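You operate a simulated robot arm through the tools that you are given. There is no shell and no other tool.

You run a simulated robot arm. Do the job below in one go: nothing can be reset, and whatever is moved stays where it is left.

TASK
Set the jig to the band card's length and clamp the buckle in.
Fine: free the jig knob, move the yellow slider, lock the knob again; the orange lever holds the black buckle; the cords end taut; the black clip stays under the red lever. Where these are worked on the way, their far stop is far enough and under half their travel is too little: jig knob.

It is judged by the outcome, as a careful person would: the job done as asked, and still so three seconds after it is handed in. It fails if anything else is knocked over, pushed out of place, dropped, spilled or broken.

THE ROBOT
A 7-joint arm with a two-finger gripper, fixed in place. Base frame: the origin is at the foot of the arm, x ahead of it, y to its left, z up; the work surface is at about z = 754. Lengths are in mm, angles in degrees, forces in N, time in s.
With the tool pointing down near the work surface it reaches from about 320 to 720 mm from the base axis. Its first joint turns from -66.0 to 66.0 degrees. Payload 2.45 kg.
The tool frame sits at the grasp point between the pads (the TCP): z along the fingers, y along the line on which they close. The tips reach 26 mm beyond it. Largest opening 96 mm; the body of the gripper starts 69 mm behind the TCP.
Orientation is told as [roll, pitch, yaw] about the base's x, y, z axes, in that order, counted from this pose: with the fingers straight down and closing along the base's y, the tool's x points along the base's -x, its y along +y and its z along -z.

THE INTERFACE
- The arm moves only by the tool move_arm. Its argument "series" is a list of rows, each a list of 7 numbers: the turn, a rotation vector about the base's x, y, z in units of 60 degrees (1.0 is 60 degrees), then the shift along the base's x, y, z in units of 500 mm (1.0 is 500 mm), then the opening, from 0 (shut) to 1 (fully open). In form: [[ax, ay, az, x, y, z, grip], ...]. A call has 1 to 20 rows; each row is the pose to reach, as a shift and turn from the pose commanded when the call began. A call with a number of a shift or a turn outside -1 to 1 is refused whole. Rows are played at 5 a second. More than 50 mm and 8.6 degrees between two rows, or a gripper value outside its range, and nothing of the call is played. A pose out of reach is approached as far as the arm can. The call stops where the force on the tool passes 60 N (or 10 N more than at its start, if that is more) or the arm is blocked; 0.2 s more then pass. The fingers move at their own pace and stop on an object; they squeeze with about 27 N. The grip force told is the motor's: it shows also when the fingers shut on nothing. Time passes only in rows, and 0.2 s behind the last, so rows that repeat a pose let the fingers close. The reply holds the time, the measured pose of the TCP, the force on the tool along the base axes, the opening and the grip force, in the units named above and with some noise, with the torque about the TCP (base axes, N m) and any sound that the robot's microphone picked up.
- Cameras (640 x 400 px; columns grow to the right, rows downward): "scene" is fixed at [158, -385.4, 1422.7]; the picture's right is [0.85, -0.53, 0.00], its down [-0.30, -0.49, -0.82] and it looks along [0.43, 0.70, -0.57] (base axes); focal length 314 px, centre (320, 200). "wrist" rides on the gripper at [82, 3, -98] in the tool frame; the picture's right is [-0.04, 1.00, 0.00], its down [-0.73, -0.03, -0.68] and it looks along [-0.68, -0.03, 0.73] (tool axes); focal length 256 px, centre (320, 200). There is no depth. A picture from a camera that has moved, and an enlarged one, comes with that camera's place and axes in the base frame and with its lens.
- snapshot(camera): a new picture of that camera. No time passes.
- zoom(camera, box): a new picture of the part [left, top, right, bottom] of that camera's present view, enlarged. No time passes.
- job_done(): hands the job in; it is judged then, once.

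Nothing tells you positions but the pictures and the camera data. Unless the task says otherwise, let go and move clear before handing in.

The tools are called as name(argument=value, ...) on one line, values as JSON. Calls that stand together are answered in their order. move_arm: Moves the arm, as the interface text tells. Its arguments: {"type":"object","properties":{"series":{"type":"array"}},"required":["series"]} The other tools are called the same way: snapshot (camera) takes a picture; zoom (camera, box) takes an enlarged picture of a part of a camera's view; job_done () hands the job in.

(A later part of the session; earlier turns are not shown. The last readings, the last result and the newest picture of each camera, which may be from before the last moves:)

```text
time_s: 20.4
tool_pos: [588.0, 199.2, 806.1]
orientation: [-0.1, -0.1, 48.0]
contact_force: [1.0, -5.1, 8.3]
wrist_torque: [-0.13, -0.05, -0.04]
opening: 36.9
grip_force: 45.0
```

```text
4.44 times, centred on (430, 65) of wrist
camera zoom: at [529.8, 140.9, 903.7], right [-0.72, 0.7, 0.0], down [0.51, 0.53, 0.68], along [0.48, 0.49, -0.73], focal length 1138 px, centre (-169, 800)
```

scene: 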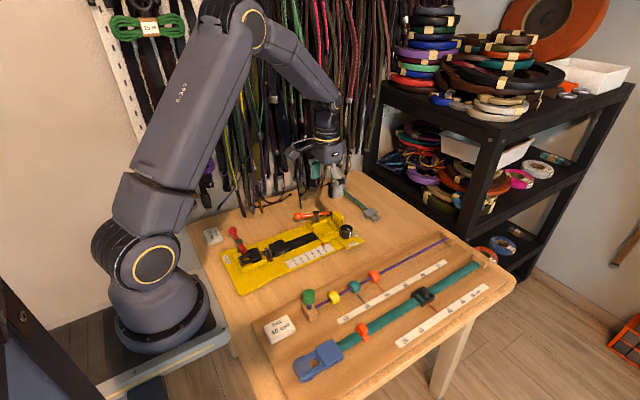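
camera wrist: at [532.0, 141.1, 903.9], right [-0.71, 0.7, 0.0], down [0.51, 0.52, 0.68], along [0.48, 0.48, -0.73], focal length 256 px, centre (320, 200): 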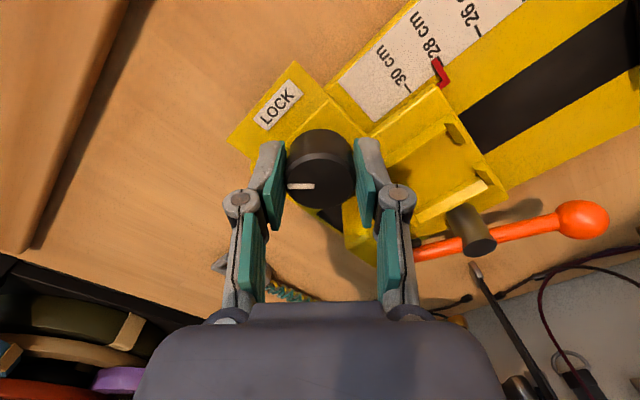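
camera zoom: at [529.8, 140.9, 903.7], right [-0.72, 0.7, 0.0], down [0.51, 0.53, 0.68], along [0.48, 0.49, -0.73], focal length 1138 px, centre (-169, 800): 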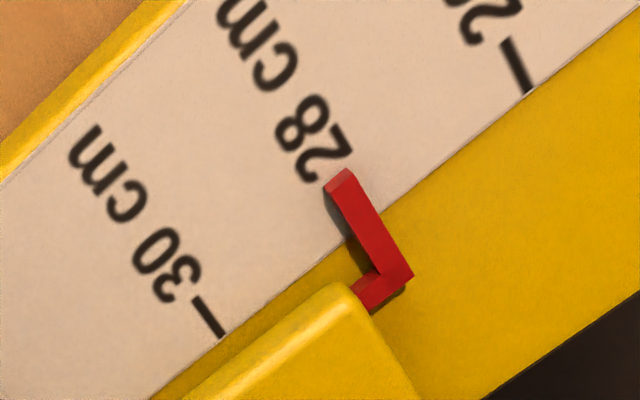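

move_arm(series=[[0, 0, 0, -0.0024, 0, 0, 0.0], [0, 0, 0, -0.0024, 0, 0, 0.0], [0, 0, -0.1, -0.0024, 0, 0, 0.0], [0, 0, -0.2, -0.0024, 0, 0, 0.0], [0, 0, -0.2, -0.0024, 0, 0, 0.0]])

zoom(camera="scene", box=[310, 235, 350, 265])

zoom(camera="wrist", box=[360, 20, 500, 110])

```text
time_s: 21.6
tool_pos: [585.8, 198.7, 806.1]
orientation: [-0.1, -0.1, 35.8]
contact_force: [0.6, -0.3, 12.0]
wrist_torque: [0.13, -0.46, -0.02]
opening: 36.7
grip_force: 44.8
```

```text
13.33 times, centred on (330, 250) of scene
camera zoom: at [157.8, -385.5, 1422.7], right [0.85, -0.53, 0.0], down [-0.3, -0.49, -0.82], along [0.43, 0.7, -0.57], focal length 4191 px, centre (187, -467)
```

zoom: 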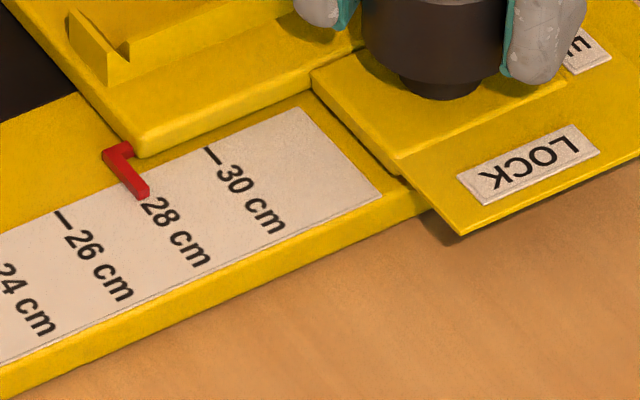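

```text
4.44 times, centred on (430, 65) of wrist
camera zoom: at [517.2, 154.5, 903.6], right [-0.55, 0.83, 0.0], down [0.61, 0.41, 0.68], along [0.57, 0.38, -0.73], focal length 1138 px, centre (-169, 800)
```

zoom: 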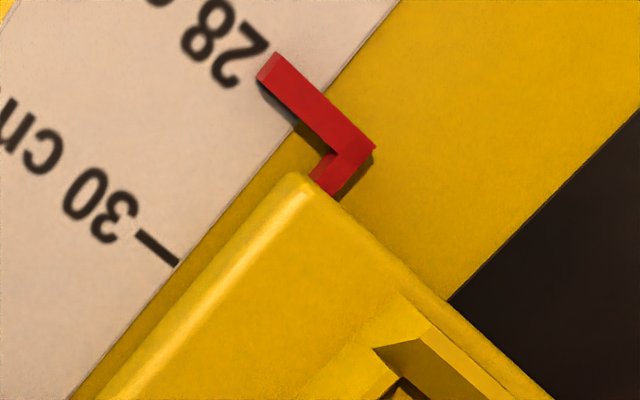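

By the scene view it is now essentially on 28. I'll finish the turn to LOCK.

move_arm(series=[[0, 0, -0.13, 0, 0, 0, 0.0], [0, 0, -0.26, 0, 0, 0, 0.0], [0, 0, -0.39, 0, 0, 0, 0.0], [0, 0, -0.52, 0, 0, 0, 0.0], [0, 0, -0.63, 0, 0, 0, 0.0], [0, 0, -0.63, 0, 0, 0, 0.0]])

zoom(camera="scene", box=[310, 235, 350, 265])

snapshot(camera="wrist")

```text
time_s: 23.0
tool_pos: [585.0, 201.7, 805.0]
orientation: [0.2, 0.1, -1.8]
contact_force: [-3.5, 18.9, 8.2]
wrist_torque: [0.48, 0.52, 0.88]
opening: 36.9
grip_force: 44.8
```

```text
13.33 times, centred on (330, 250) of scene
camera zoom: at [157.8, -385.1, 1422.9], right [0.85, -0.53, 0.0], down [-0.3, -0.49, -0.82], along [0.43, 0.7, -0.57], focal length 4191 px, centre (187, -467)
```

zoom: 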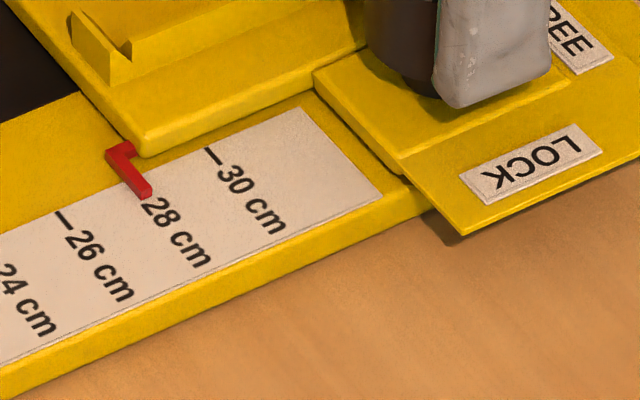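

```text
taken
camera wrist: at [502.9, 207.4, 903.8], right [0.07, 1.0, 0.0], down [0.73, -0.05, 0.68], along [0.68, -0.05, -0.73], focal length 256 px, centre (320, 200)
```

wrist: 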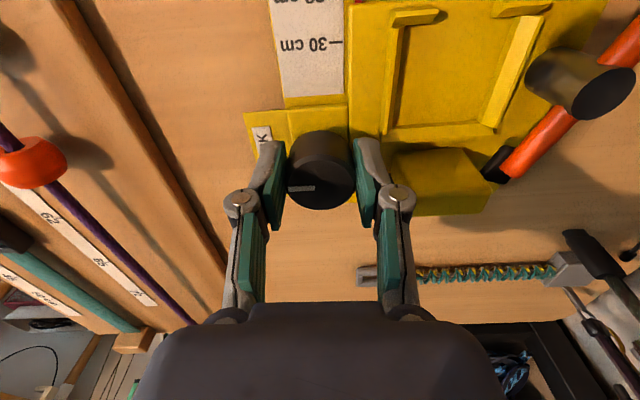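

The lock stop is felt as torque and the pointer shifted very little. I'll release, rise, and check again.

move_arm(series=[[0, 0, 0, 0, 0, 0, 0.2], [0, 0, 0, 0, 0, 0, 0.47], [0, 0, 0, 0, 0, 0, 0.47], [0, 0, 0, 0, 0, 0.05, 0.47], [0, 0, 0, 0, 0, 0.12, 0.47], [0, 0, 0, 0, 0, 0.2, 0.5], [0, 0, 0.14, -0.05, 0, 0.26, 0.5], [0, 0, 0.28, -0.1, 0, 0.3, 0.6], [0, 0, 0.42, -0.15, 0, 0.3, 0.7], [0, 0, 0.56, -0.15, 0, 0.3, 0.8], [0, 0, 0.7, -0.15, 0, 0.3, 0.8], [0, 0, 0.84, -0.15, 0, 0.3, 0.8], [0, 0, 0.98, -0.15, 0, 0.3, 0.8]])

zoom(camera="scene", box=[310, 235, 350, 265])

zoom(camera="scene", box=[280, 190, 380, 260])

```text
time_s: 25.8
tool_pos: [510.5, 199.5, 954.7]
orientation: [0.0, 0.0, 57.1]
contact_force: [-0.7, 0.1, -0.9]
wrist_torque: [0.01, -0.01, 0.01]
opening: 76.9
grip_force: 0.1
```

```text
13.33 times, centred on (330, 250) of scene
camera zoom: at [158.0, -385.4, 1422.7], right [0.85, -0.53, 0.0], down [-0.3, -0.49, -0.82], along [0.43, 0.7, -0.57], focal length 4191 px, centre (187, -467)
```

zoom: 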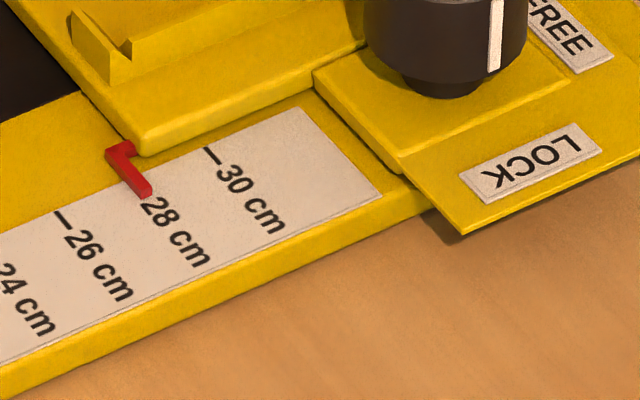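

```text
5.71 times, centred on (330, 225) of scene
camera zoom: at [158.0, -385.4, 1422.7], right [0.85, -0.53, 0.0], down [-0.3, -0.49, -0.82], along [0.43, 0.7, -0.57], focal length 1796 px, centre (263, 57)
```

zoom: 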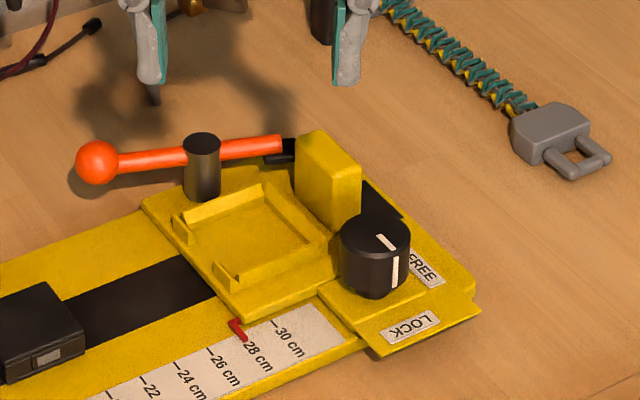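

move_arm(series=[[0, 0, 0.14, 0, 0, 0, 0.8], [0, 0, 0.28, 0, 0, 0, 0.8], [0, 0, 0.42, 0, 0, 0, 0.8], [0, 0, 0.548, 0, 0, 0, 0.8], [0, 0, 0.548, 0, 0, 0, 0.8]])

snapshot(camera="wrist")

zoom(camera="wrist", box=[240, 30, 400, 130])

zoom(camera="wrist", box=[360, 50, 580, 200])

```text
time_s: 27.0
tool_pos: [510.1, 199.6, 954.5]
orientation: [0.0, 0.0, 89.9]
contact_force: [-0.2, 0.5, -0.4]
wrist_torque: [-0.01, 0.0, -0.01]
opening: 76.9
grip_force: 0.0
```

```text
taken
camera wrist: at [506.5, 118.2, 1053.2], right [-1.0, 0.04, 0.0], down [0.03, 0.73, 0.68], along [0.03, 0.68, -0.73], focal length 256 px, centre (320, 200)
```

wrist: 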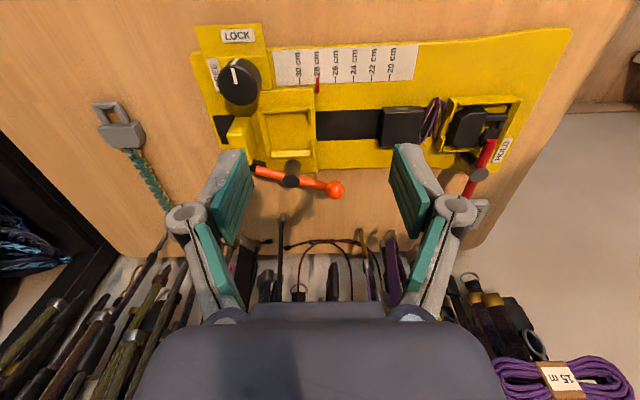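

```text
4.00 times, centred on (320, 80) of wrist
camera zoom: at [506.5, 118.2, 1053.2], right [-1.0, 0.04, 0.0], down [0.03, 0.73, 0.68], along [0.03, 0.68, -0.73], focal length 1024 px, centre (320, 680)
```

zoom: 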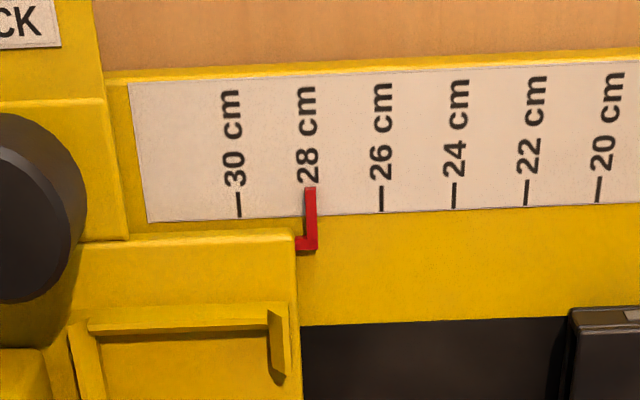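

```text
2.67 times, centred on (470, 125) of wrist
camera zoom: at [506.5, 118.2, 1053.2], right [-1.0, 0.04, 0.0], down [0.03, 0.73, 0.68], along [0.03, 0.68, -0.73], focal length 683 px, centre (-80, 400)
```

zoom: 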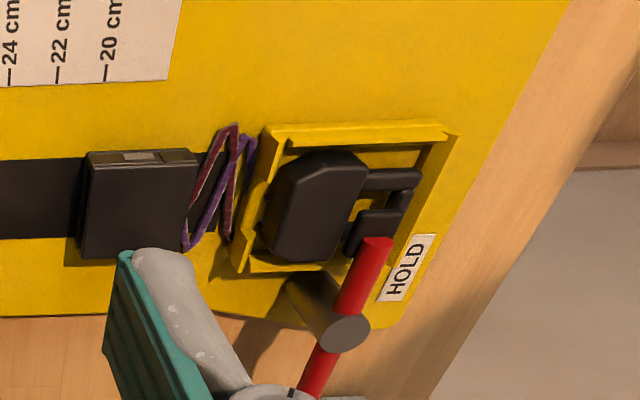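

From above, the pointer now sits right on 28 with the knob locked. Next I'll take a closer look at the nest, the buckle and the levers.

zoom(camera="wrist", box=[220, 70, 350, 210])

zoom(camera="wrist", box=[370, 80, 540, 190])

zoom(camera="scene", box=[290, 205, 355, 250])

zoom(camera="scene", box=[235, 230, 305, 275])

```text
2.86 times, centred on (285, 140) of wrist
camera zoom: at [506.5, 118.2, 1053.2], right [-1.0, 0.04, 0.0], down [0.03, 0.73, 0.68], along [0.03, 0.68, -0.73], focal length 731 px, centre (420, 371)
```

zoom: 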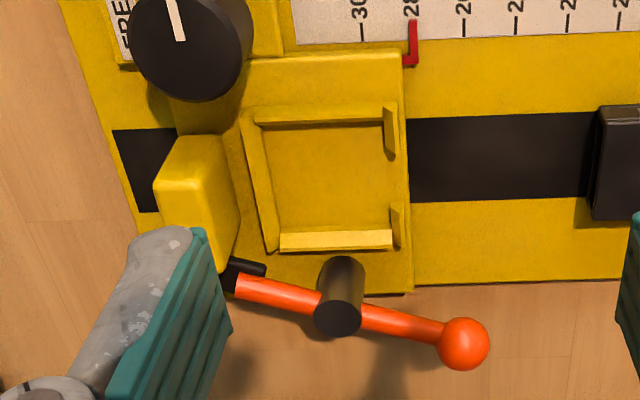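

```text
3.64 times, centred on (455, 135) of wrist
camera zoom: at [506.5, 118.2, 1053.2], right [-1.0, 0.04, 0.0], down [0.03, 0.73, 0.68], along [0.03, 0.68, -0.73], focal length 931 px, centre (-171, 436)
```

zoom: 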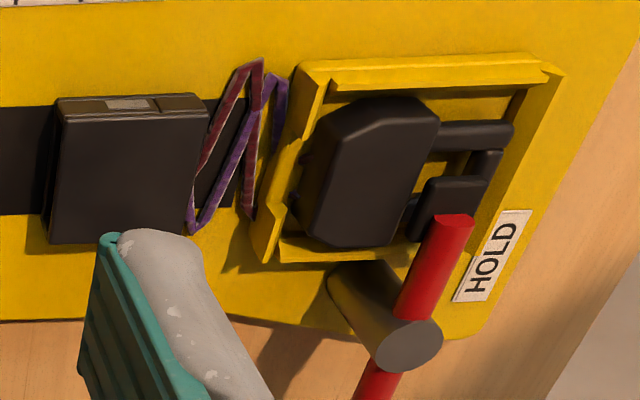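

```text
8.89 times, centred on (322, 228) of scene
camera zoom: at [158.0, -385.4, 1422.7], right [0.85, -0.53, 0.0], down [-0.3, -0.49, -0.82], along [0.43, 0.7, -0.57], focal length 2794 px, centre (298, -44)
```

zoom: 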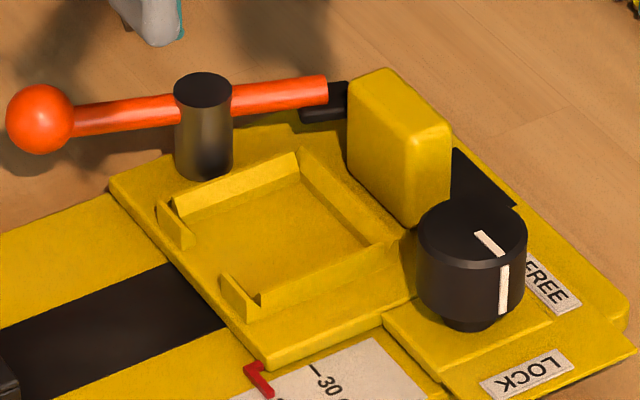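

```text
8.89 times, centred on (270, 252) of scene
camera zoom: at [158.0, -385.4, 1422.7], right [0.85, -0.53, 0.0], down [-0.3, -0.49, -0.82], along [0.43, 0.7, -0.57], focal length 2794 px, centre (764, -267)
```

zoom: 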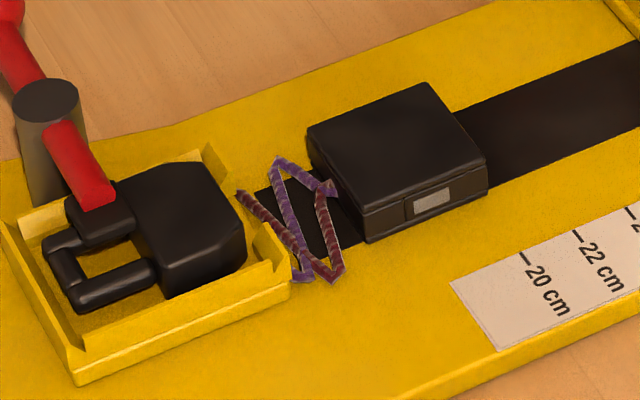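

The slider is set and locked. The buckle is about 44×42×15 mm, centred near (418, 264), and the nest centre is near (550, 265). I'll turn the gripper back to close along y and hover over the buckle.

move_arm(series=[[0, 0, -0.125, -0.03, 0.02, 0, 0.7], [0, 0, -0.25, -0.06, 0.04, 0, 0.62], [0, 0, -0.375, -0.09, 0.06, 0, 0.62], [0, 0, -0.5, -0.12, 0.08, 0, 0.62], [0, 0, -0.625, -0.15, 0.1, 0, 0.62], [0, 0, -0.75, -0.1846, 0.129, 0, 0.62], [0, 0, -0.875, -0.1846, 0.129, 0, 0.62], [0, 0, -1.0, -0.1846, 0.129, 0, 0.62]])

move_arm(series=[[0, 0, -0.125, 0, 0, -0.03, 0.62], [0, 0, -0.25, 0, 0, -0.07, 0.62], [0, 0, -0.375, 0, 0, -0.11, 0.62], [0, 0, -0.498, 0, 0, -0.15, 0.62], [0, 0, -0.498, 0, 0, -0.15, 0.62]])

snapshot(camera="wrist")

zoom(camera="scene", box=[220, 180, 340, 270])

```text
time_s: 28.8
tool_pos: [417.6, 263.9, 954.2]
orientation: [0.0, 0.0, 29.7]
contact_force: [-0.3, 0.1, -0.1]
wrist_torque: [0.01, 0.03, 0.0]
opening: 59.7
grip_force: 0.1
```

```text
time_s: 30.0
tool_pos: [418.6, 264.9, 880.5]
orientation: [0.1, -0.1, -0.1]
contact_force: [0.9, -0.6, 0.0]
wrist_torque: [-0.01, 0.0, 0.02]
opening: 59.8
grip_force: 0.0
```

```text
taken
camera wrist: at [336.5, 268.0, 978.3], right [0.04, 1.0, 0.0], down [0.73, -0.03, 0.68], along [0.68, -0.03, -0.73], focal length 256 px, centre (320, 200)
```

wrist: 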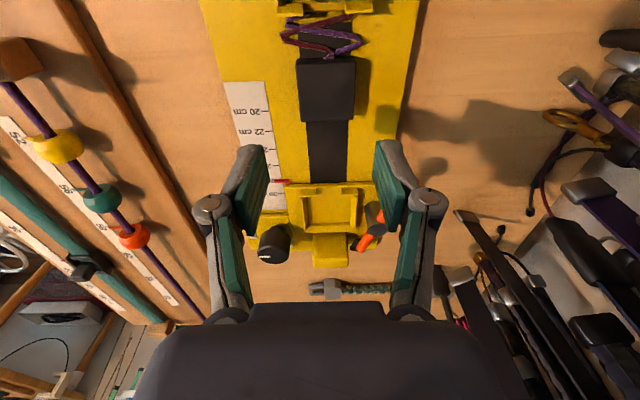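

```text
4.44 times, centred on (280, 225) of scene
camera zoom: at [158.0, -385.4, 1422.7], right [0.85, -0.53, 0.0], down [-0.3, -0.49, -0.82], along [0.43, 0.7, -0.57], focal length 1397 px, centre (498, 89)
```

zoom: 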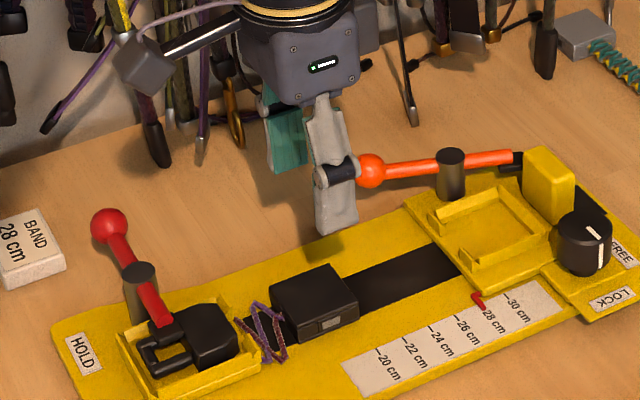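

zoom(camera="wrist", box=[240, 0, 420, 130])

```text
3.08 times, centred on (330, 65) of wrist
camera zoom: at [336.5, 268.0, 978.3], right [0.04, 1.0, 0.0], down [0.73, -0.03, 0.68], along [0.68, -0.03, -0.73], focal length 788 px, centre (289, 615)
```

zoom: 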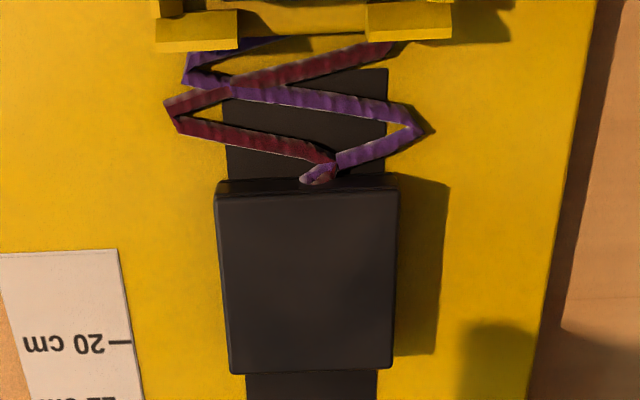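

move_arm(series=[[0, 0, 0, 0, 0.005, -0.03, 0.62], [0, 0, 0, 0, 0.0096, -0.06, 0.62], [0, 0, 0, 0, 0.0096, -0.1, 0.62], [0, 0, 0, 0, 0.0096, -0.1, 0.62]])

snapshot(camera="wrist")

zoom(camera="wrist", box=[220, 0, 420, 200])

zoom(camera="scene", box=[235, 215, 315, 270])

```text
time_s: 31.0
tool_pos: [418.8, 268.9, 830.1]
orientation: [0.0, -0.1, 0.1]
contact_force: [0.2, 0.3, -0.9]
wrist_torque: [-0.01, 0.01, 0.01]
opening: 59.5
grip_force: 0.1
```

```text
taken
camera wrist: at [336.3, 272.1, 928.9], right [0.04, 1.0, 0.0], down [0.73, -0.03, 0.68], along [0.68, -0.03, -0.73], focal length 256 px, centre (320, 200)
```

wrist: 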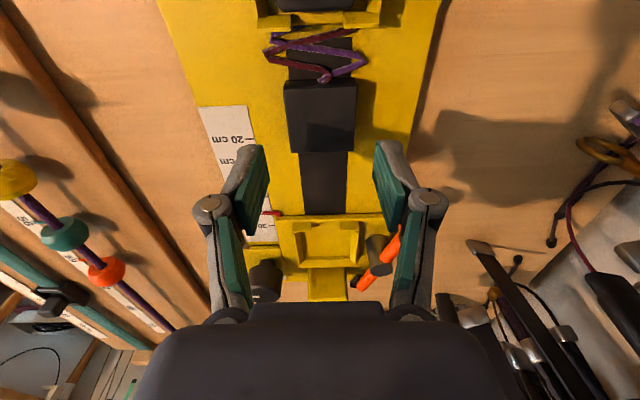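

```text
2.00 times, centred on (320, 100) of wrist
camera zoom: at [336.3, 272.1, 928.9], right [0.04, 1.0, 0.0], down [0.73, -0.03, 0.68], along [0.68, -0.03, -0.73], focal length 512 px, centre (320, 400)
```

zoom: 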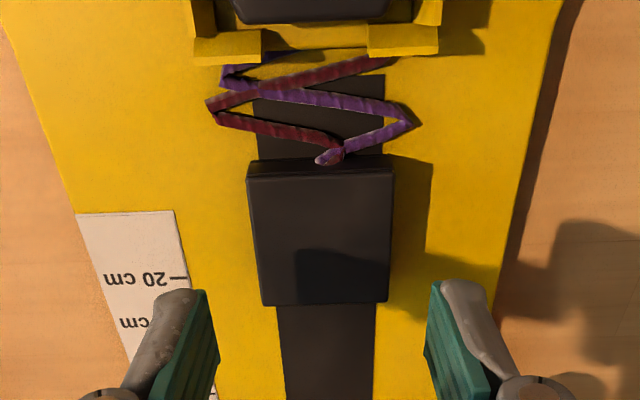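

```text
7.27 times, centred on (275, 242) of scene
camera zoom: at [158.0, -385.4, 1422.7], right [0.85, -0.53, 0.0], down [-0.3, -0.49, -0.82], along [0.43, 0.7, -0.57], focal length 2286 px, centre (647, -109)
```

zoom: 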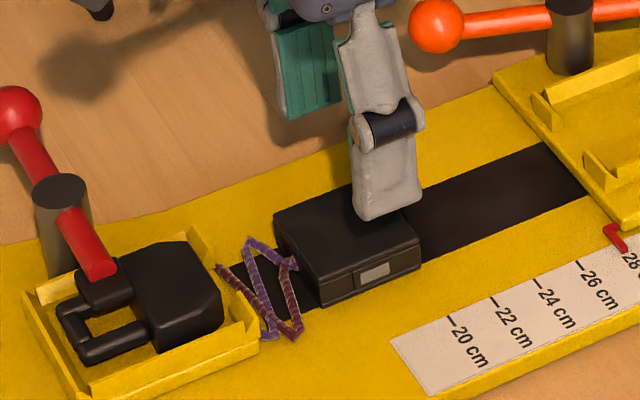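

The heights work out about 10 mm lower than I first assumed: the scale surface is near z≈752 and the buckle top near z≈767. I'll zoom in to measure the buckle and nest rail heights before gripping.

zoom(camera="scene", box=[262, 235, 302, 260])

zoom(camera="scene", box=[300, 212, 348, 242])

zoom(camera="scene", box=[232, 240, 280, 270])

```text
16.00 times, centred on (282, 248) of scene
camera zoom: at [158.0, -385.4, 1422.7], right [0.85, -0.53, 0.0], down [-0.3, -0.49, -0.82], along [0.43, 0.7, -0.57], focal length 5029 px, centre (928, -560)
```

zoom: 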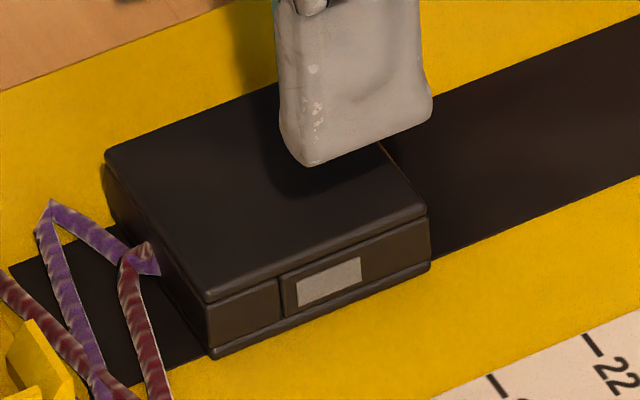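

```text
13.33 times, centred on (324, 227) of scene
camera zoom: at [158.0, -385.4, 1422.7], right [0.85, -0.53, 0.0], down [-0.3, -0.49, -0.82], along [0.43, 0.7, -0.57], focal length 4191 px, centre (267, -160)
```

zoom: 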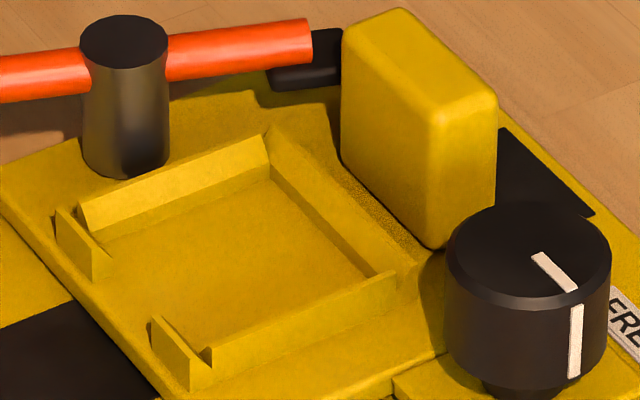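

```text
13.33 times, centred on (256, 255) of scene
camera zoom: at [158.0, -385.4, 1422.7], right [0.85, -0.53, 0.0], down [-0.3, -0.49, -0.82], along [0.43, 0.7, -0.57], focal length 4191 px, centre (1173, -533)
```

zoom: 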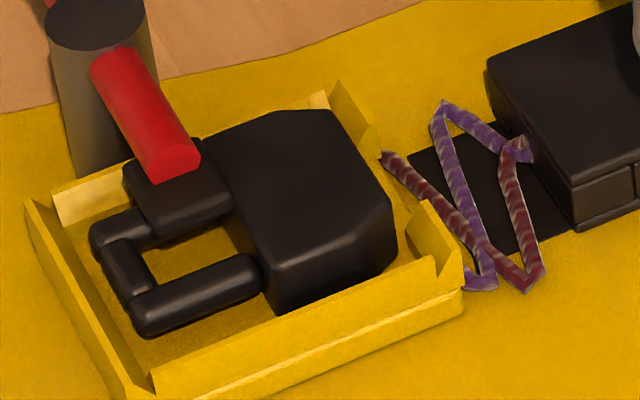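

The buckle is about 15 mm tall and the nest rails about 9–10 mm, and the lever post sits close to the nest on the +y side. So I'll turn the gripper 90° to hold the buckle by its ±x faces, which gives room at the nest.

move_arm(series=[[0, 0, 0.125, -0.003, 0.0014, 0.02, 0.62], [0, 0, 0.25, -0.007, 0.0014, 0.02, 0.62], [0, 0, 0.375, -0.007, 0.0014, 0.02, 0.62], [0, 0, 0.5, -0.007, 0.0014, 0.02, 0.62], [0, 0, 0.625, -0.007, 0.0014, 0.02, 0.62], [0, 0, 0.75, -0.007, 0.0014, 0.02, 0.62], [0, 0, 0.875, -0.007, 0.0014, 0.02, 0.62], [0, 0, 1.0, -0.007, 0.0014, 0.02, 0.62]])

move_arm(series=[[0, 0, 0.125, 0, 0, 0, 0.62], [0, 0, 0.25, 0, 0, 0, 0.62], [0, 0, 0.375, 0, 0, 0, 0.62], [0, 0, 0.5, 0, 0, 0, 0.62], [0, 0, 0.5, 0, 0, 0, 0.62]])

snapshot(camera="wrist")

zoom(camera="wrist", box=[220, 0, 420, 180])

zoom(camera="scene", box=[235, 205, 315, 270])

```text
time_s: 32.8
tool_pos: [415.8, 268.9, 839.9]
orientation: [0.0, 0.0, 60.1]
contact_force: [0.5, 0.5, 0.1]
wrist_torque: [-0.04, -0.01, -0.01]
opening: 59.4
grip_force: 0.2
```

```text
time_s: 34.0
tool_pos: [416.3, 269.0, 839.7]
orientation: [0.0, 0.1, 90.2]
contact_force: [0.2, -0.2, 0.8]
wrist_torque: [0.0, -0.02, -0.01]
opening: 59.5
grip_force: 0.1
```

```text
taken
camera wrist: at [411.9, 187.9, 938.3], right [-1.0, 0.04, 0.0], down [0.03, 0.73, 0.68], along [0.03, 0.68, -0.73], focal length 256 px, centre (320, 200)
```

wrist: 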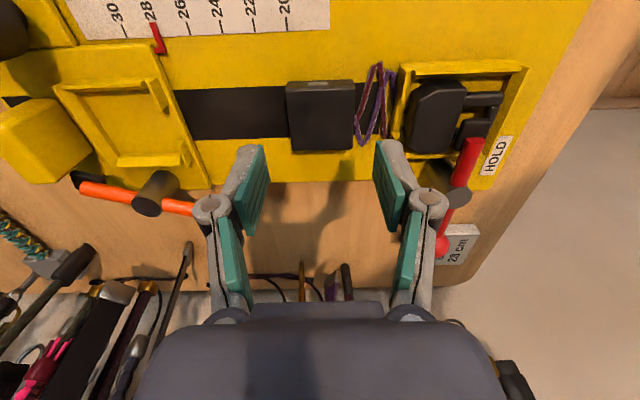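

```text
2.22 times, centred on (320, 90) of wrist
camera zoom: at [411.9, 187.9, 938.3], right [-1.0, 0.04, 0.0], down [0.03, 0.73, 0.68], along [0.03, 0.68, -0.73], focal length 569 px, centre (320, 444)
```

zoom: 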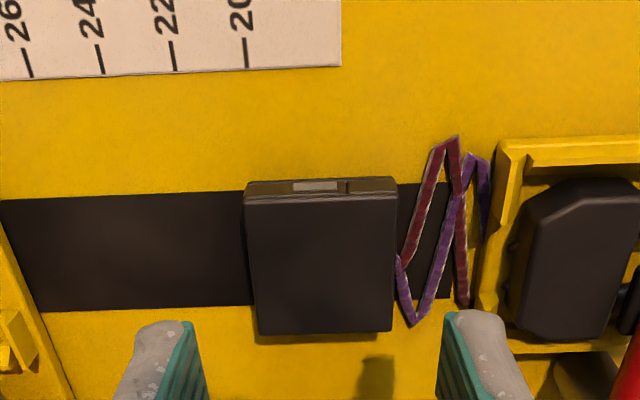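

```text
6.15 times, centred on (275, 238) of scene
camera zoom: at [158.0, -385.4, 1422.7], right [0.85, -0.53, 0.0], down [-0.3, -0.49, -0.82], along [0.43, 0.7, -0.57], focal length 1934 px, centre (597, -31)
```

zoom: 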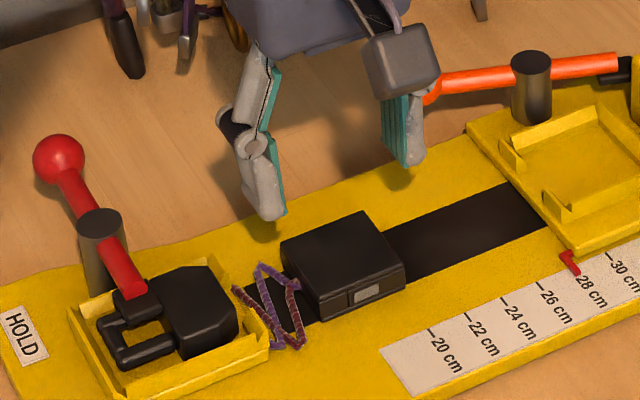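

The buckle is centred between the fingers to within 1 mm in both directions. I'll descend to about 5 mm below its top face and close.

move_arm(series=[[0, 0, 0, -0.001, 0, -0.04, 0.58], [0, 0, 0, -0.001, 0, -0.07, 0.58], [0, 0, 0, -0.001, 0, -0.09, 0.58], [0, 0, 0, -0.001, 0, -0.1, 0.58], [0, 0, 0, -0.001, 0, -0.103, 0.58], [0, 0, 0, -0.001, 0, -0.103, 0.58]])

snapshot(camera="wrist")

zoom(camera="scene", box=[245, 215, 315, 265])

```text
time_s: 35.4
tool_pos: [414.3, 268.2, 788.0]
orientation: [0.1, -0.1, 90.0]
contact_force: [-1.1, -0.1, 0.3]
wrist_torque: [0.02, -0.03, 0.0]
opening: 55.7
grip_force: 0.1
```

```text
taken
camera wrist: at [410.5, 187.1, 886.7], right [-1.0, 0.04, 0.0], down [0.03, 0.73, 0.68], along [0.03, 0.68, -0.73], focal length 256 px, centre (320, 200)
```

wrist: 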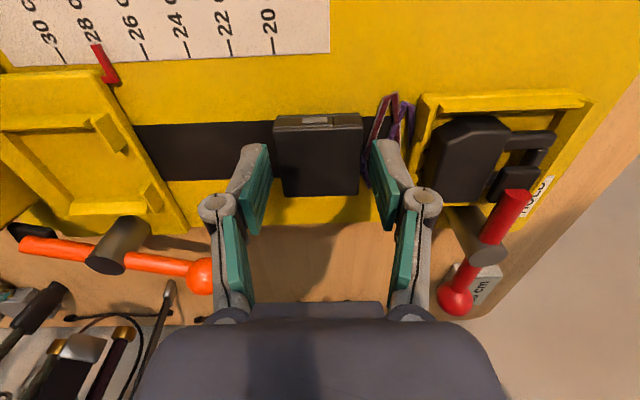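

```text
8.00 times, centred on (280, 240) of scene
camera zoom: at [158.0, -385.4, 1422.7], right [0.85, -0.53, 0.0], down [-0.3, -0.49, -0.82], along [0.43, 0.7, -0.57], focal length 2515 px, centre (640, -120)
```

zoom: 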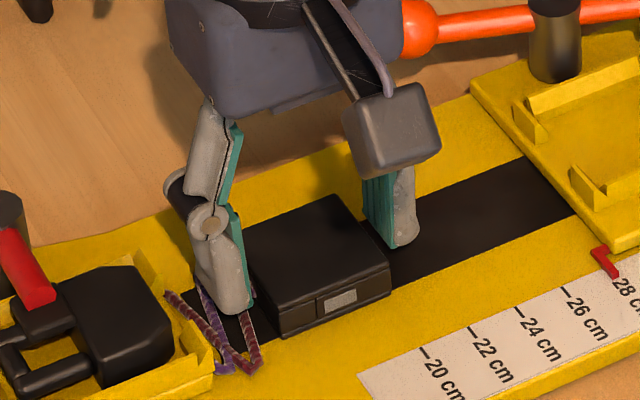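

move_arm(series=[[0, 0, 0, 0, 0, 0, 0.48], [0, 0, 0, 0, 0, 0, 0.4], [0, 0, 0, 0, 0, 0, 0.4], [0, 0, 0, 0, 0, 0, 0.4]])

zoom(camera="scene", box=[245, 215, 315, 265])

zoom(camera="wrist", box=[220, 80, 420, 240])

```text
time_s: 36.4
tool_pos: [414.8, 269.3, 788.3]
orientation: [-0.1, 0.0, 90.0]
contact_force: [-0.7, -0.4, 2.1]
wrist_torque: [-0.04, 0.0, 0.0]
opening: 44.6
grip_force: 27.3
```

```text
8.00 times, centred on (280, 240) of scene
camera zoom: at [158.0, -385.4, 1422.7], right [0.85, -0.53, 0.0], down [-0.3, -0.49, -0.82], along [0.43, 0.7, -0.57], focal length 2515 px, centre (640, -120)
```

zoom: 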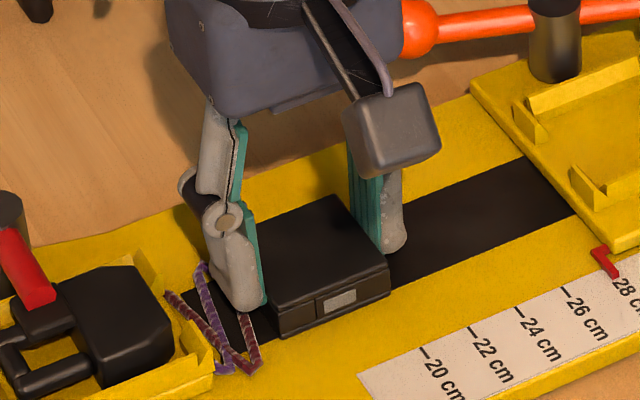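

```text
2.50 times, centred on (320, 160) of wrist
camera zoom: at [410.4, 187.1, 886.8], right [-1.0, 0.04, 0.0], down [0.03, 0.73, 0.68], along [0.03, 0.68, -0.73], focal length 640 px, centre (320, 300)
```

zoom: 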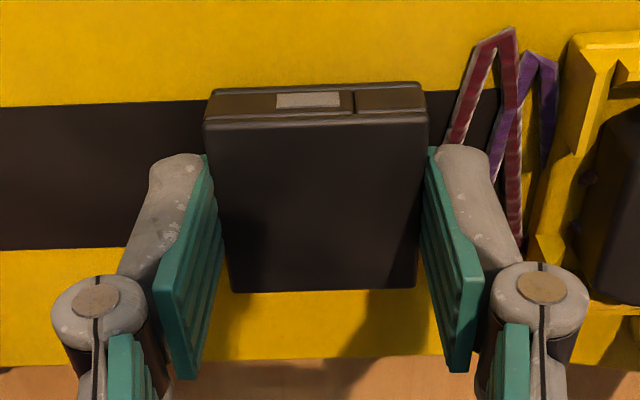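

The buckle is gripped, with the opening stopped at 44.6 mm. I'll lift it slightly and carry it along +x towards the nest, watching the force.

move_arm(series=[[0, 0, 0, 0, 0, 0, 0.2], [0, 0, 0, 0, 0, 0.02, 0.2], [0, 0, 0, 0, 0, 0.05, 0.2], [0, 0, 0, 0, 0, 0.06, 0.2]])

zoom(camera="scene", box=[235, 205, 335, 270])

```text
time_s: 37.4
tool_pos: [414.2, 270.2, 818.3]
orientation: [0.0, -0.1, 90.0]
contact_force: [0.3, 0.4, 0.5]
wrist_torque: [-0.02, -0.03, 0.03]
opening: 44.7
grip_force: 27.3
```

```text
6.15 times, centred on (285, 238) of scene
camera zoom: at [158.0, -385.4, 1422.7], right [0.85, -0.53, 0.0], down [-0.3, -0.49, -0.82], along [0.43, 0.7, -0.57], focal length 1934 px, centre (535, -31)
```

zoom: 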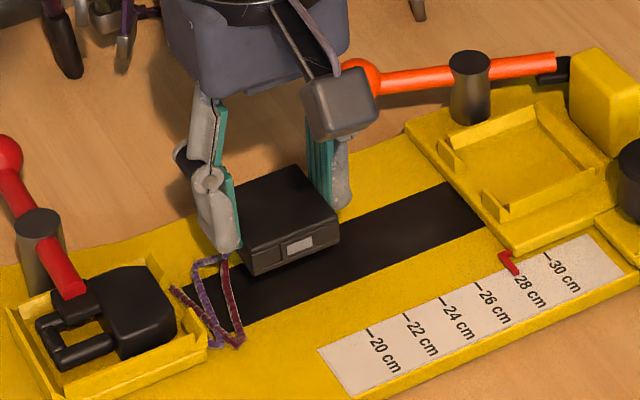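

move_arm(series=[[0, 0, 0, 0.04, 0, 0, 0.2], [0, 0, 0, 0.08, 0, 0, 0.2], [0, 0, 0, 0.12, 0, 0, 0.2], [0, 0, 0, 0.16, 0, 0, 0.2], [0, 0, 0, 0.2, 0, 0, 0.2], [0, 0, 0, 0.22, 0, 0, 0.2]])

zoom(camera="scene", box=[235, 195, 355, 270])

snapshot(camera="wrist")

```text
time_s: 38.8
tool_pos: [525.1, 270.2, 818.4]
orientation: [0.1, 0.0, 90.0]
contact_force: [0.2, 0.0, 0.3]
wrist_torque: [0.03, 0.0, 0.03]
opening: 44.9
grip_force: 27.2
```

```text
5.33 times, centred on (295, 232) of scene
camera zoom: at [158.0, -385.4, 1422.7], right [0.85, -0.53, 0.0], down [-0.3, -0.49, -0.82], along [0.43, 0.7, -0.57], focal length 1676 px, centre (453, 27)
```

zoom: 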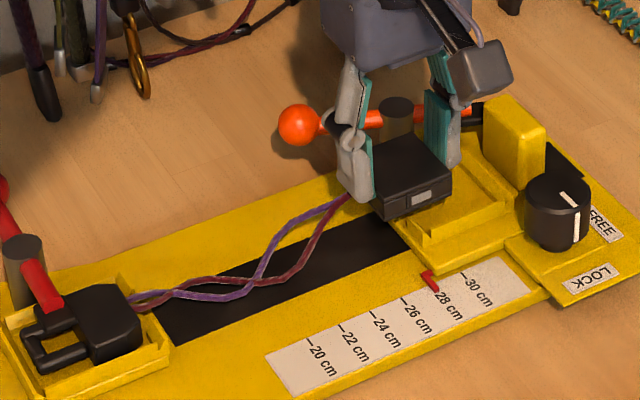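

```text
taken
camera wrist: at [520.4, 187.9, 916.9], right [-1.0, 0.04, 0.0], down [0.03, 0.73, 0.68], along [0.03, 0.68, -0.73], focal length 256 px, centre (320, 200)
```

wrist: 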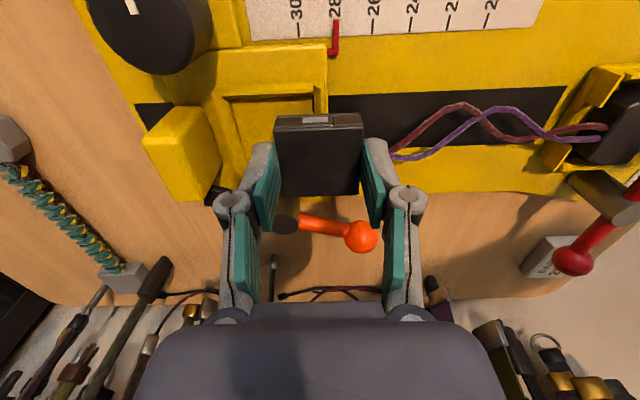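

The cords are unfolding as expected. I'll continue in small steps to over the nest, watching the force.

move_arm(series=[[0, 0, 0, 0.02, 0, 0, 0.2], [0, 0, 0, 0.036, 0, 0, 0.2], [0, 0, 0, 0.046, 0, 0, 0.2], [0, 0, 0, 0.052, 0, 0, 0.2], [0, 0, 0, 0.052, 0, 0, 0.2]])

zoom(camera="scene", box=[235, 195, 355, 270])

snapshot(camera="wrist")

zoom(camera="wrist", box=[220, 50, 420, 220])

```text
time_s: 40.0
tool_pos: [550.4, 271.5, 818.7]
orientation: [0.0, 0.0, 89.9]
contact_force: [0.0, -0.7, -0.6]
wrist_torque: [-0.02, 0.0, -0.01]
opening: 44.7
grip_force: 27.2
```

```text
5.33 times, centred on (295, 232) of scene
camera zoom: at [158.0, -385.4, 1422.7], right [0.85, -0.53, 0.0], down [-0.3, -0.49, -0.82], along [0.43, 0.7, -0.57], focal length 1676 px, centre (453, 27)
```

zoom: 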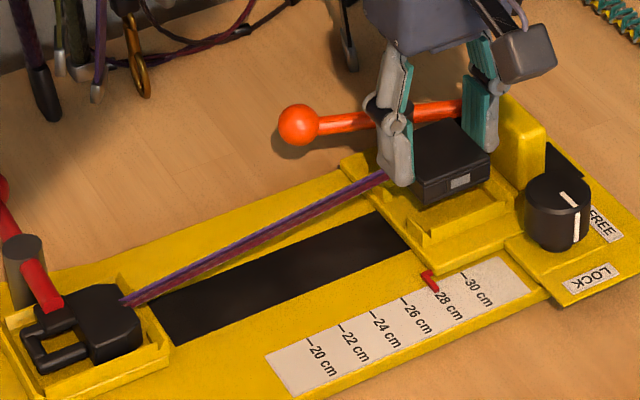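

```text
taken
camera wrist: at [546.9, 188.3, 916.8], right [-1.0, 0.04, 0.0], down [0.03, 0.73, 0.68], along [0.03, 0.68, -0.73], focal length 256 px, centre (320, 200)
```

wrist: 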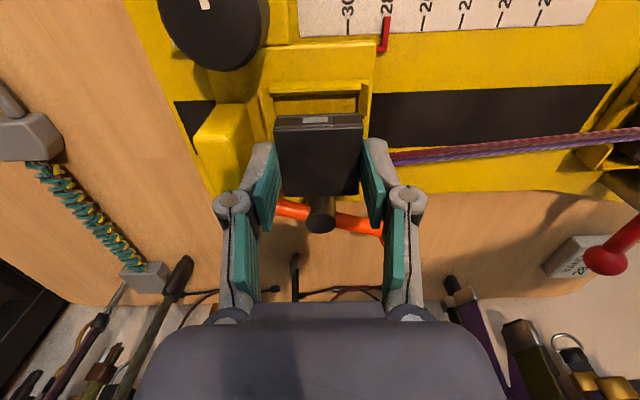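

```text
2.35 times, centred on (320, 135) of wrist
camera zoom: at [546.9, 188.3, 916.8], right [-1.0, 0.04, 0.0], down [0.03, 0.73, 0.68], along [0.03, 0.68, -0.73], focal length 602 px, centre (320, 353)
```

zoom: 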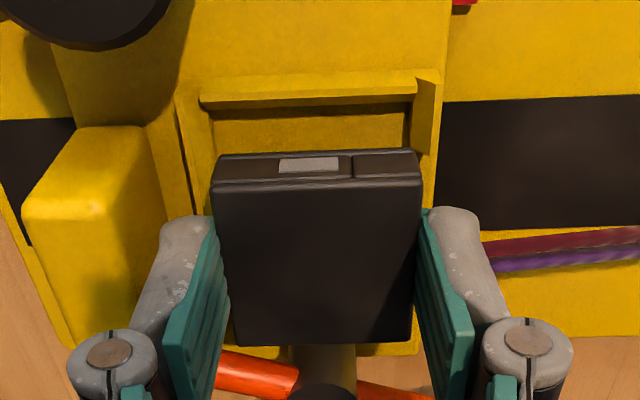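

The cords are straight and the force is near zero. The nest centre is about 1.4 mm further +x, so I'll trim that and lower partway.

move_arm(series=[[0, 0, 0, 0.0026, 0, 0, 0.2], [0, 0, 0, 0.0026, 0, -0.01, 0.2], [0, 0, 0, 0.0026, 0, -0.02, 0.2], [0, 0, 0, 0.0026, 0, -0.024, 0.2]])

zoom(camera="wrist", box=[220, 50, 420, 220])

zoom(camera="scene", box=[290, 200, 350, 245])

```text
time_s: 41.0
tool_pos: [553.5, 270.4, 806.8]
orientation: [0.0, 0.0, 90.0]
contact_force: [-0.5, -0.7, -0.2]
wrist_torque: [0.02, 0.01, 0.01]
opening: 44.4
grip_force: 27.3
```

```text
2.35 times, centred on (320, 135) of wrist
camera zoom: at [548.6, 188.3, 905.4], right [-1.0, 0.04, 0.0], down [0.03, 0.73, 0.68], along [0.03, 0.68, -0.73], focal length 602 px, centre (320, 353)
```

zoom: 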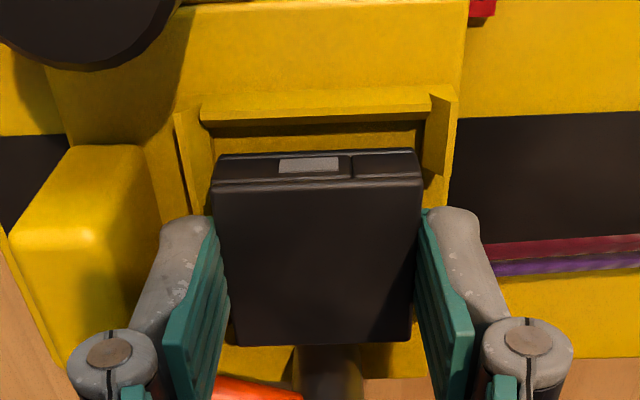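

```text
8.89 times, centred on (320, 222) of scene
camera zoom: at [158.0, -385.4, 1422.7], right [0.85, -0.53, 0.0], down [-0.3, -0.49, -0.82], along [0.43, 0.7, -0.57], focal length 2794 px, centre (320, 0)
```

zoom: 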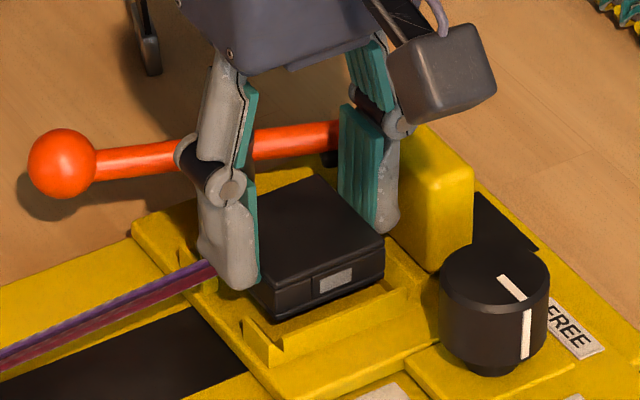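

The nest walls flare inward and the buckle is centred within about 1 mm, so I'll lower further in small steps.

move_arm(series=[[0, 0, 0, 0.001, 0.001, -0.004, 0.2], [0, 0, 0, 0.001, 0.001, -0.008, 0.2], [0, 0, 0, 0.001, 0.001, -0.012, 0.2], [0, 0, 0, 0.001, 0.001, -0.012, 0.2]])

zoom(camera="wrist", box=[220, 50, 420, 220])

zoom(camera="scene", box=[300, 210, 345, 242])

```text
time_s: 42.0
tool_pos: [553.4, 269.8, 799.3]
orientation: [0.1, 0.0, 90.0]
contact_force: [0.1, 0.2, -0.5]
wrist_torque: [-0.03, -0.01, 0.01]
opening: 44.5
grip_force: 26.3
```

```text
2.35 times, centred on (320, 135) of wrist
camera zoom: at [549.4, 188.5, 898.9], right [-1.0, 0.04, 0.0], down [0.03, 0.73, 0.68], along [0.03, 0.68, -0.73], focal length 602 px, centre (320, 353)
```

zoom: 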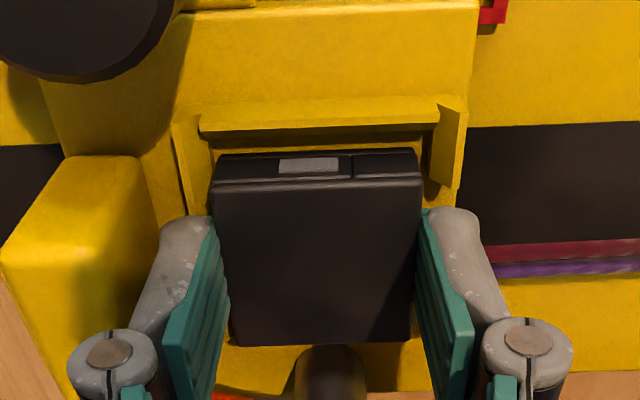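

```text
12.50 times, centred on (322, 226) of scene
camera zoom: at [158.0, -385.4, 1422.7], right [0.85, -0.53, 0.0], down [-0.3, -0.49, -0.82], along [0.43, 0.7, -0.57], focal length 3929 px, centre (289, -125)
```

zoom: 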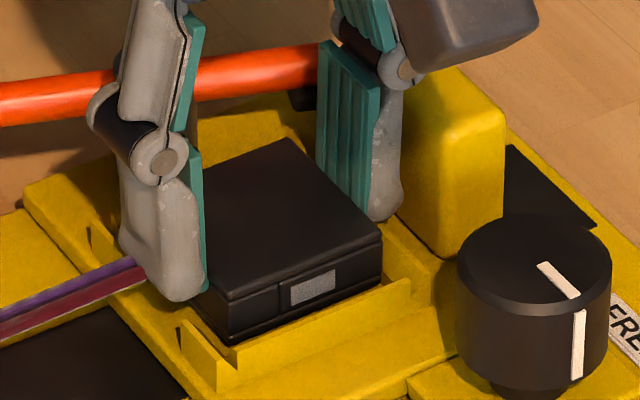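

move_arm(series=[[0, 0, 0, 0, 0, -0.002, 0.2], [0, 0, 0, 0, 0, -0.004, 0.2], [0, 0, 0, 0, 0, -0.004, 0.2]])

zoom(camera="scene", box=[300, 210, 345, 242])

```text
time_s: 42.8
tool_pos: [553.2, 271.0, 797.6]
orientation: [0.1, 0.0, 90.0]
contact_force: [-0.6, 1.2, -0.1]
wrist_torque: [0.01, 0.03, 0.01]
opening: 44.7
grip_force: 26.8
```

```text
12.50 times, centred on (322, 226) of scene
camera zoom: at [158.0, -385.4, 1422.7], right [0.85, -0.53, 0.0], down [-0.3, -0.49, -0.82], along [0.43, 0.7, -0.57], focal length 3929 px, centre (289, -125)
```

zoom: 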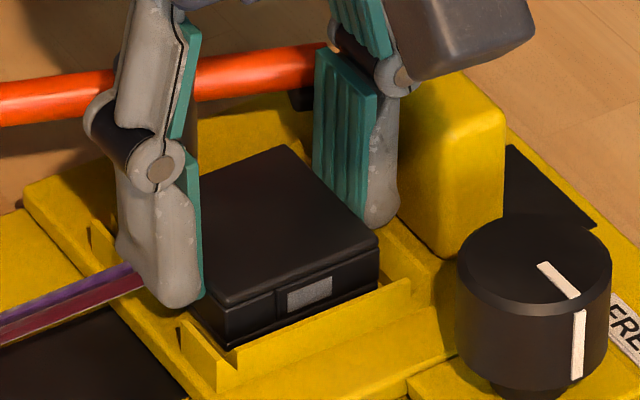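

move_arm(series=[[0, 0, 0, 0, 0, -0.002, 0.2], [0, 0, 0, 0, 0, -0.003, 0.2], [0, 0, 0, 0, 0, -0.003, 0.2]])

zoom(camera="scene", box=[300, 210, 345, 242])

zoom(camera="wrist", box=[220, 50, 420, 220])

```text
time_s: 43.6
tool_pos: [553.5, 270.7, 797.5]
orientation: [0.1, 0.0, 90.0]
contact_force: [0.3, -0.9, 1.3]
wrist_torque: [-0.01, 0.01, 0.01]
opening: 44.7
grip_force: 26.8
```

```text
12.50 times, centred on (322, 226) of scene
camera zoom: at [158.0, -385.4, 1422.7], right [0.85, -0.53, 0.0], down [-0.3, -0.49, -0.82], along [0.43, 0.7, -0.57], focal length 3929 px, centre (289, -125)
```

zoom: 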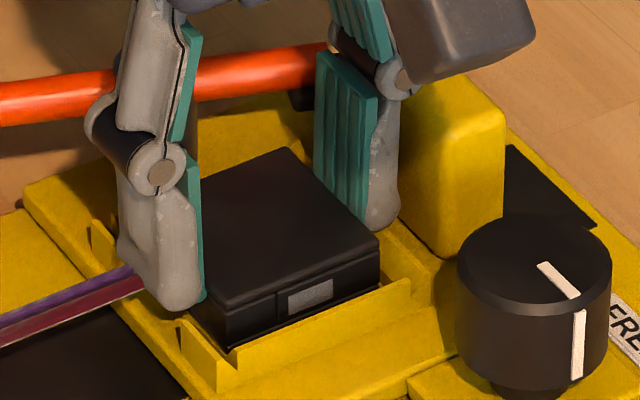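

```text
2.35 times, centred on (320, 135) of wrist
camera zoom: at [548.7, 188.7, 895.9], right [-1.0, 0.04, 0.0], down [0.03, 0.73, 0.68], along [0.03, 0.68, -0.73], focal length 602 px, centre (320, 353)
```

zoom: 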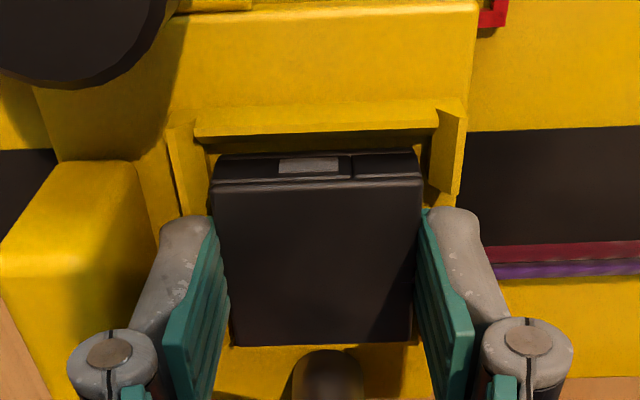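

move_arm(series=[[0, 0, 0, 0, 0, -0.002, 0.2], [0, 0, 0, 0, 0, -0.004, 0.2], [0, 0, 0, 0, 0, -0.004, 0.2]])

zoom(camera="scene", box=[300, 210, 345, 242])

```text
time_s: 44.4
tool_pos: [554.2, 270.9, 797.5]
orientation: [-0.1, -0.1, 90.0]
contact_force: [-2.3, -2.7, 23.4]
wrist_torque: [-0.13, 0.09, 0.0]
opening: 44.6
grip_force: 27.5
```

```text
12.50 times, centred on (322, 226) of scene
camera zoom: at [157.5, -385.7, 1422.7], right [0.85, -0.53, 0.0], down [-0.3, -0.49, -0.82], along [0.43, 0.7, -0.57], focal length 3929 px, centre (289, -125)
```

zoom: 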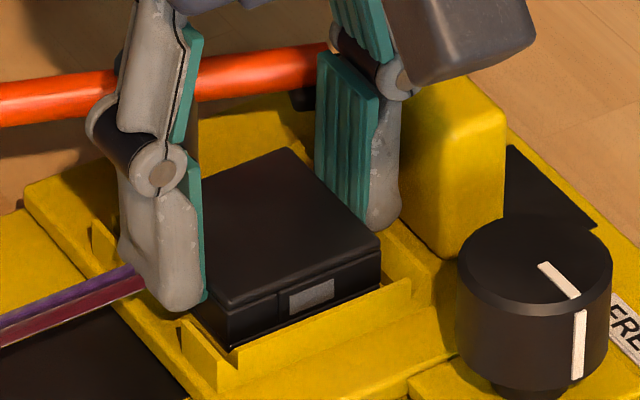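

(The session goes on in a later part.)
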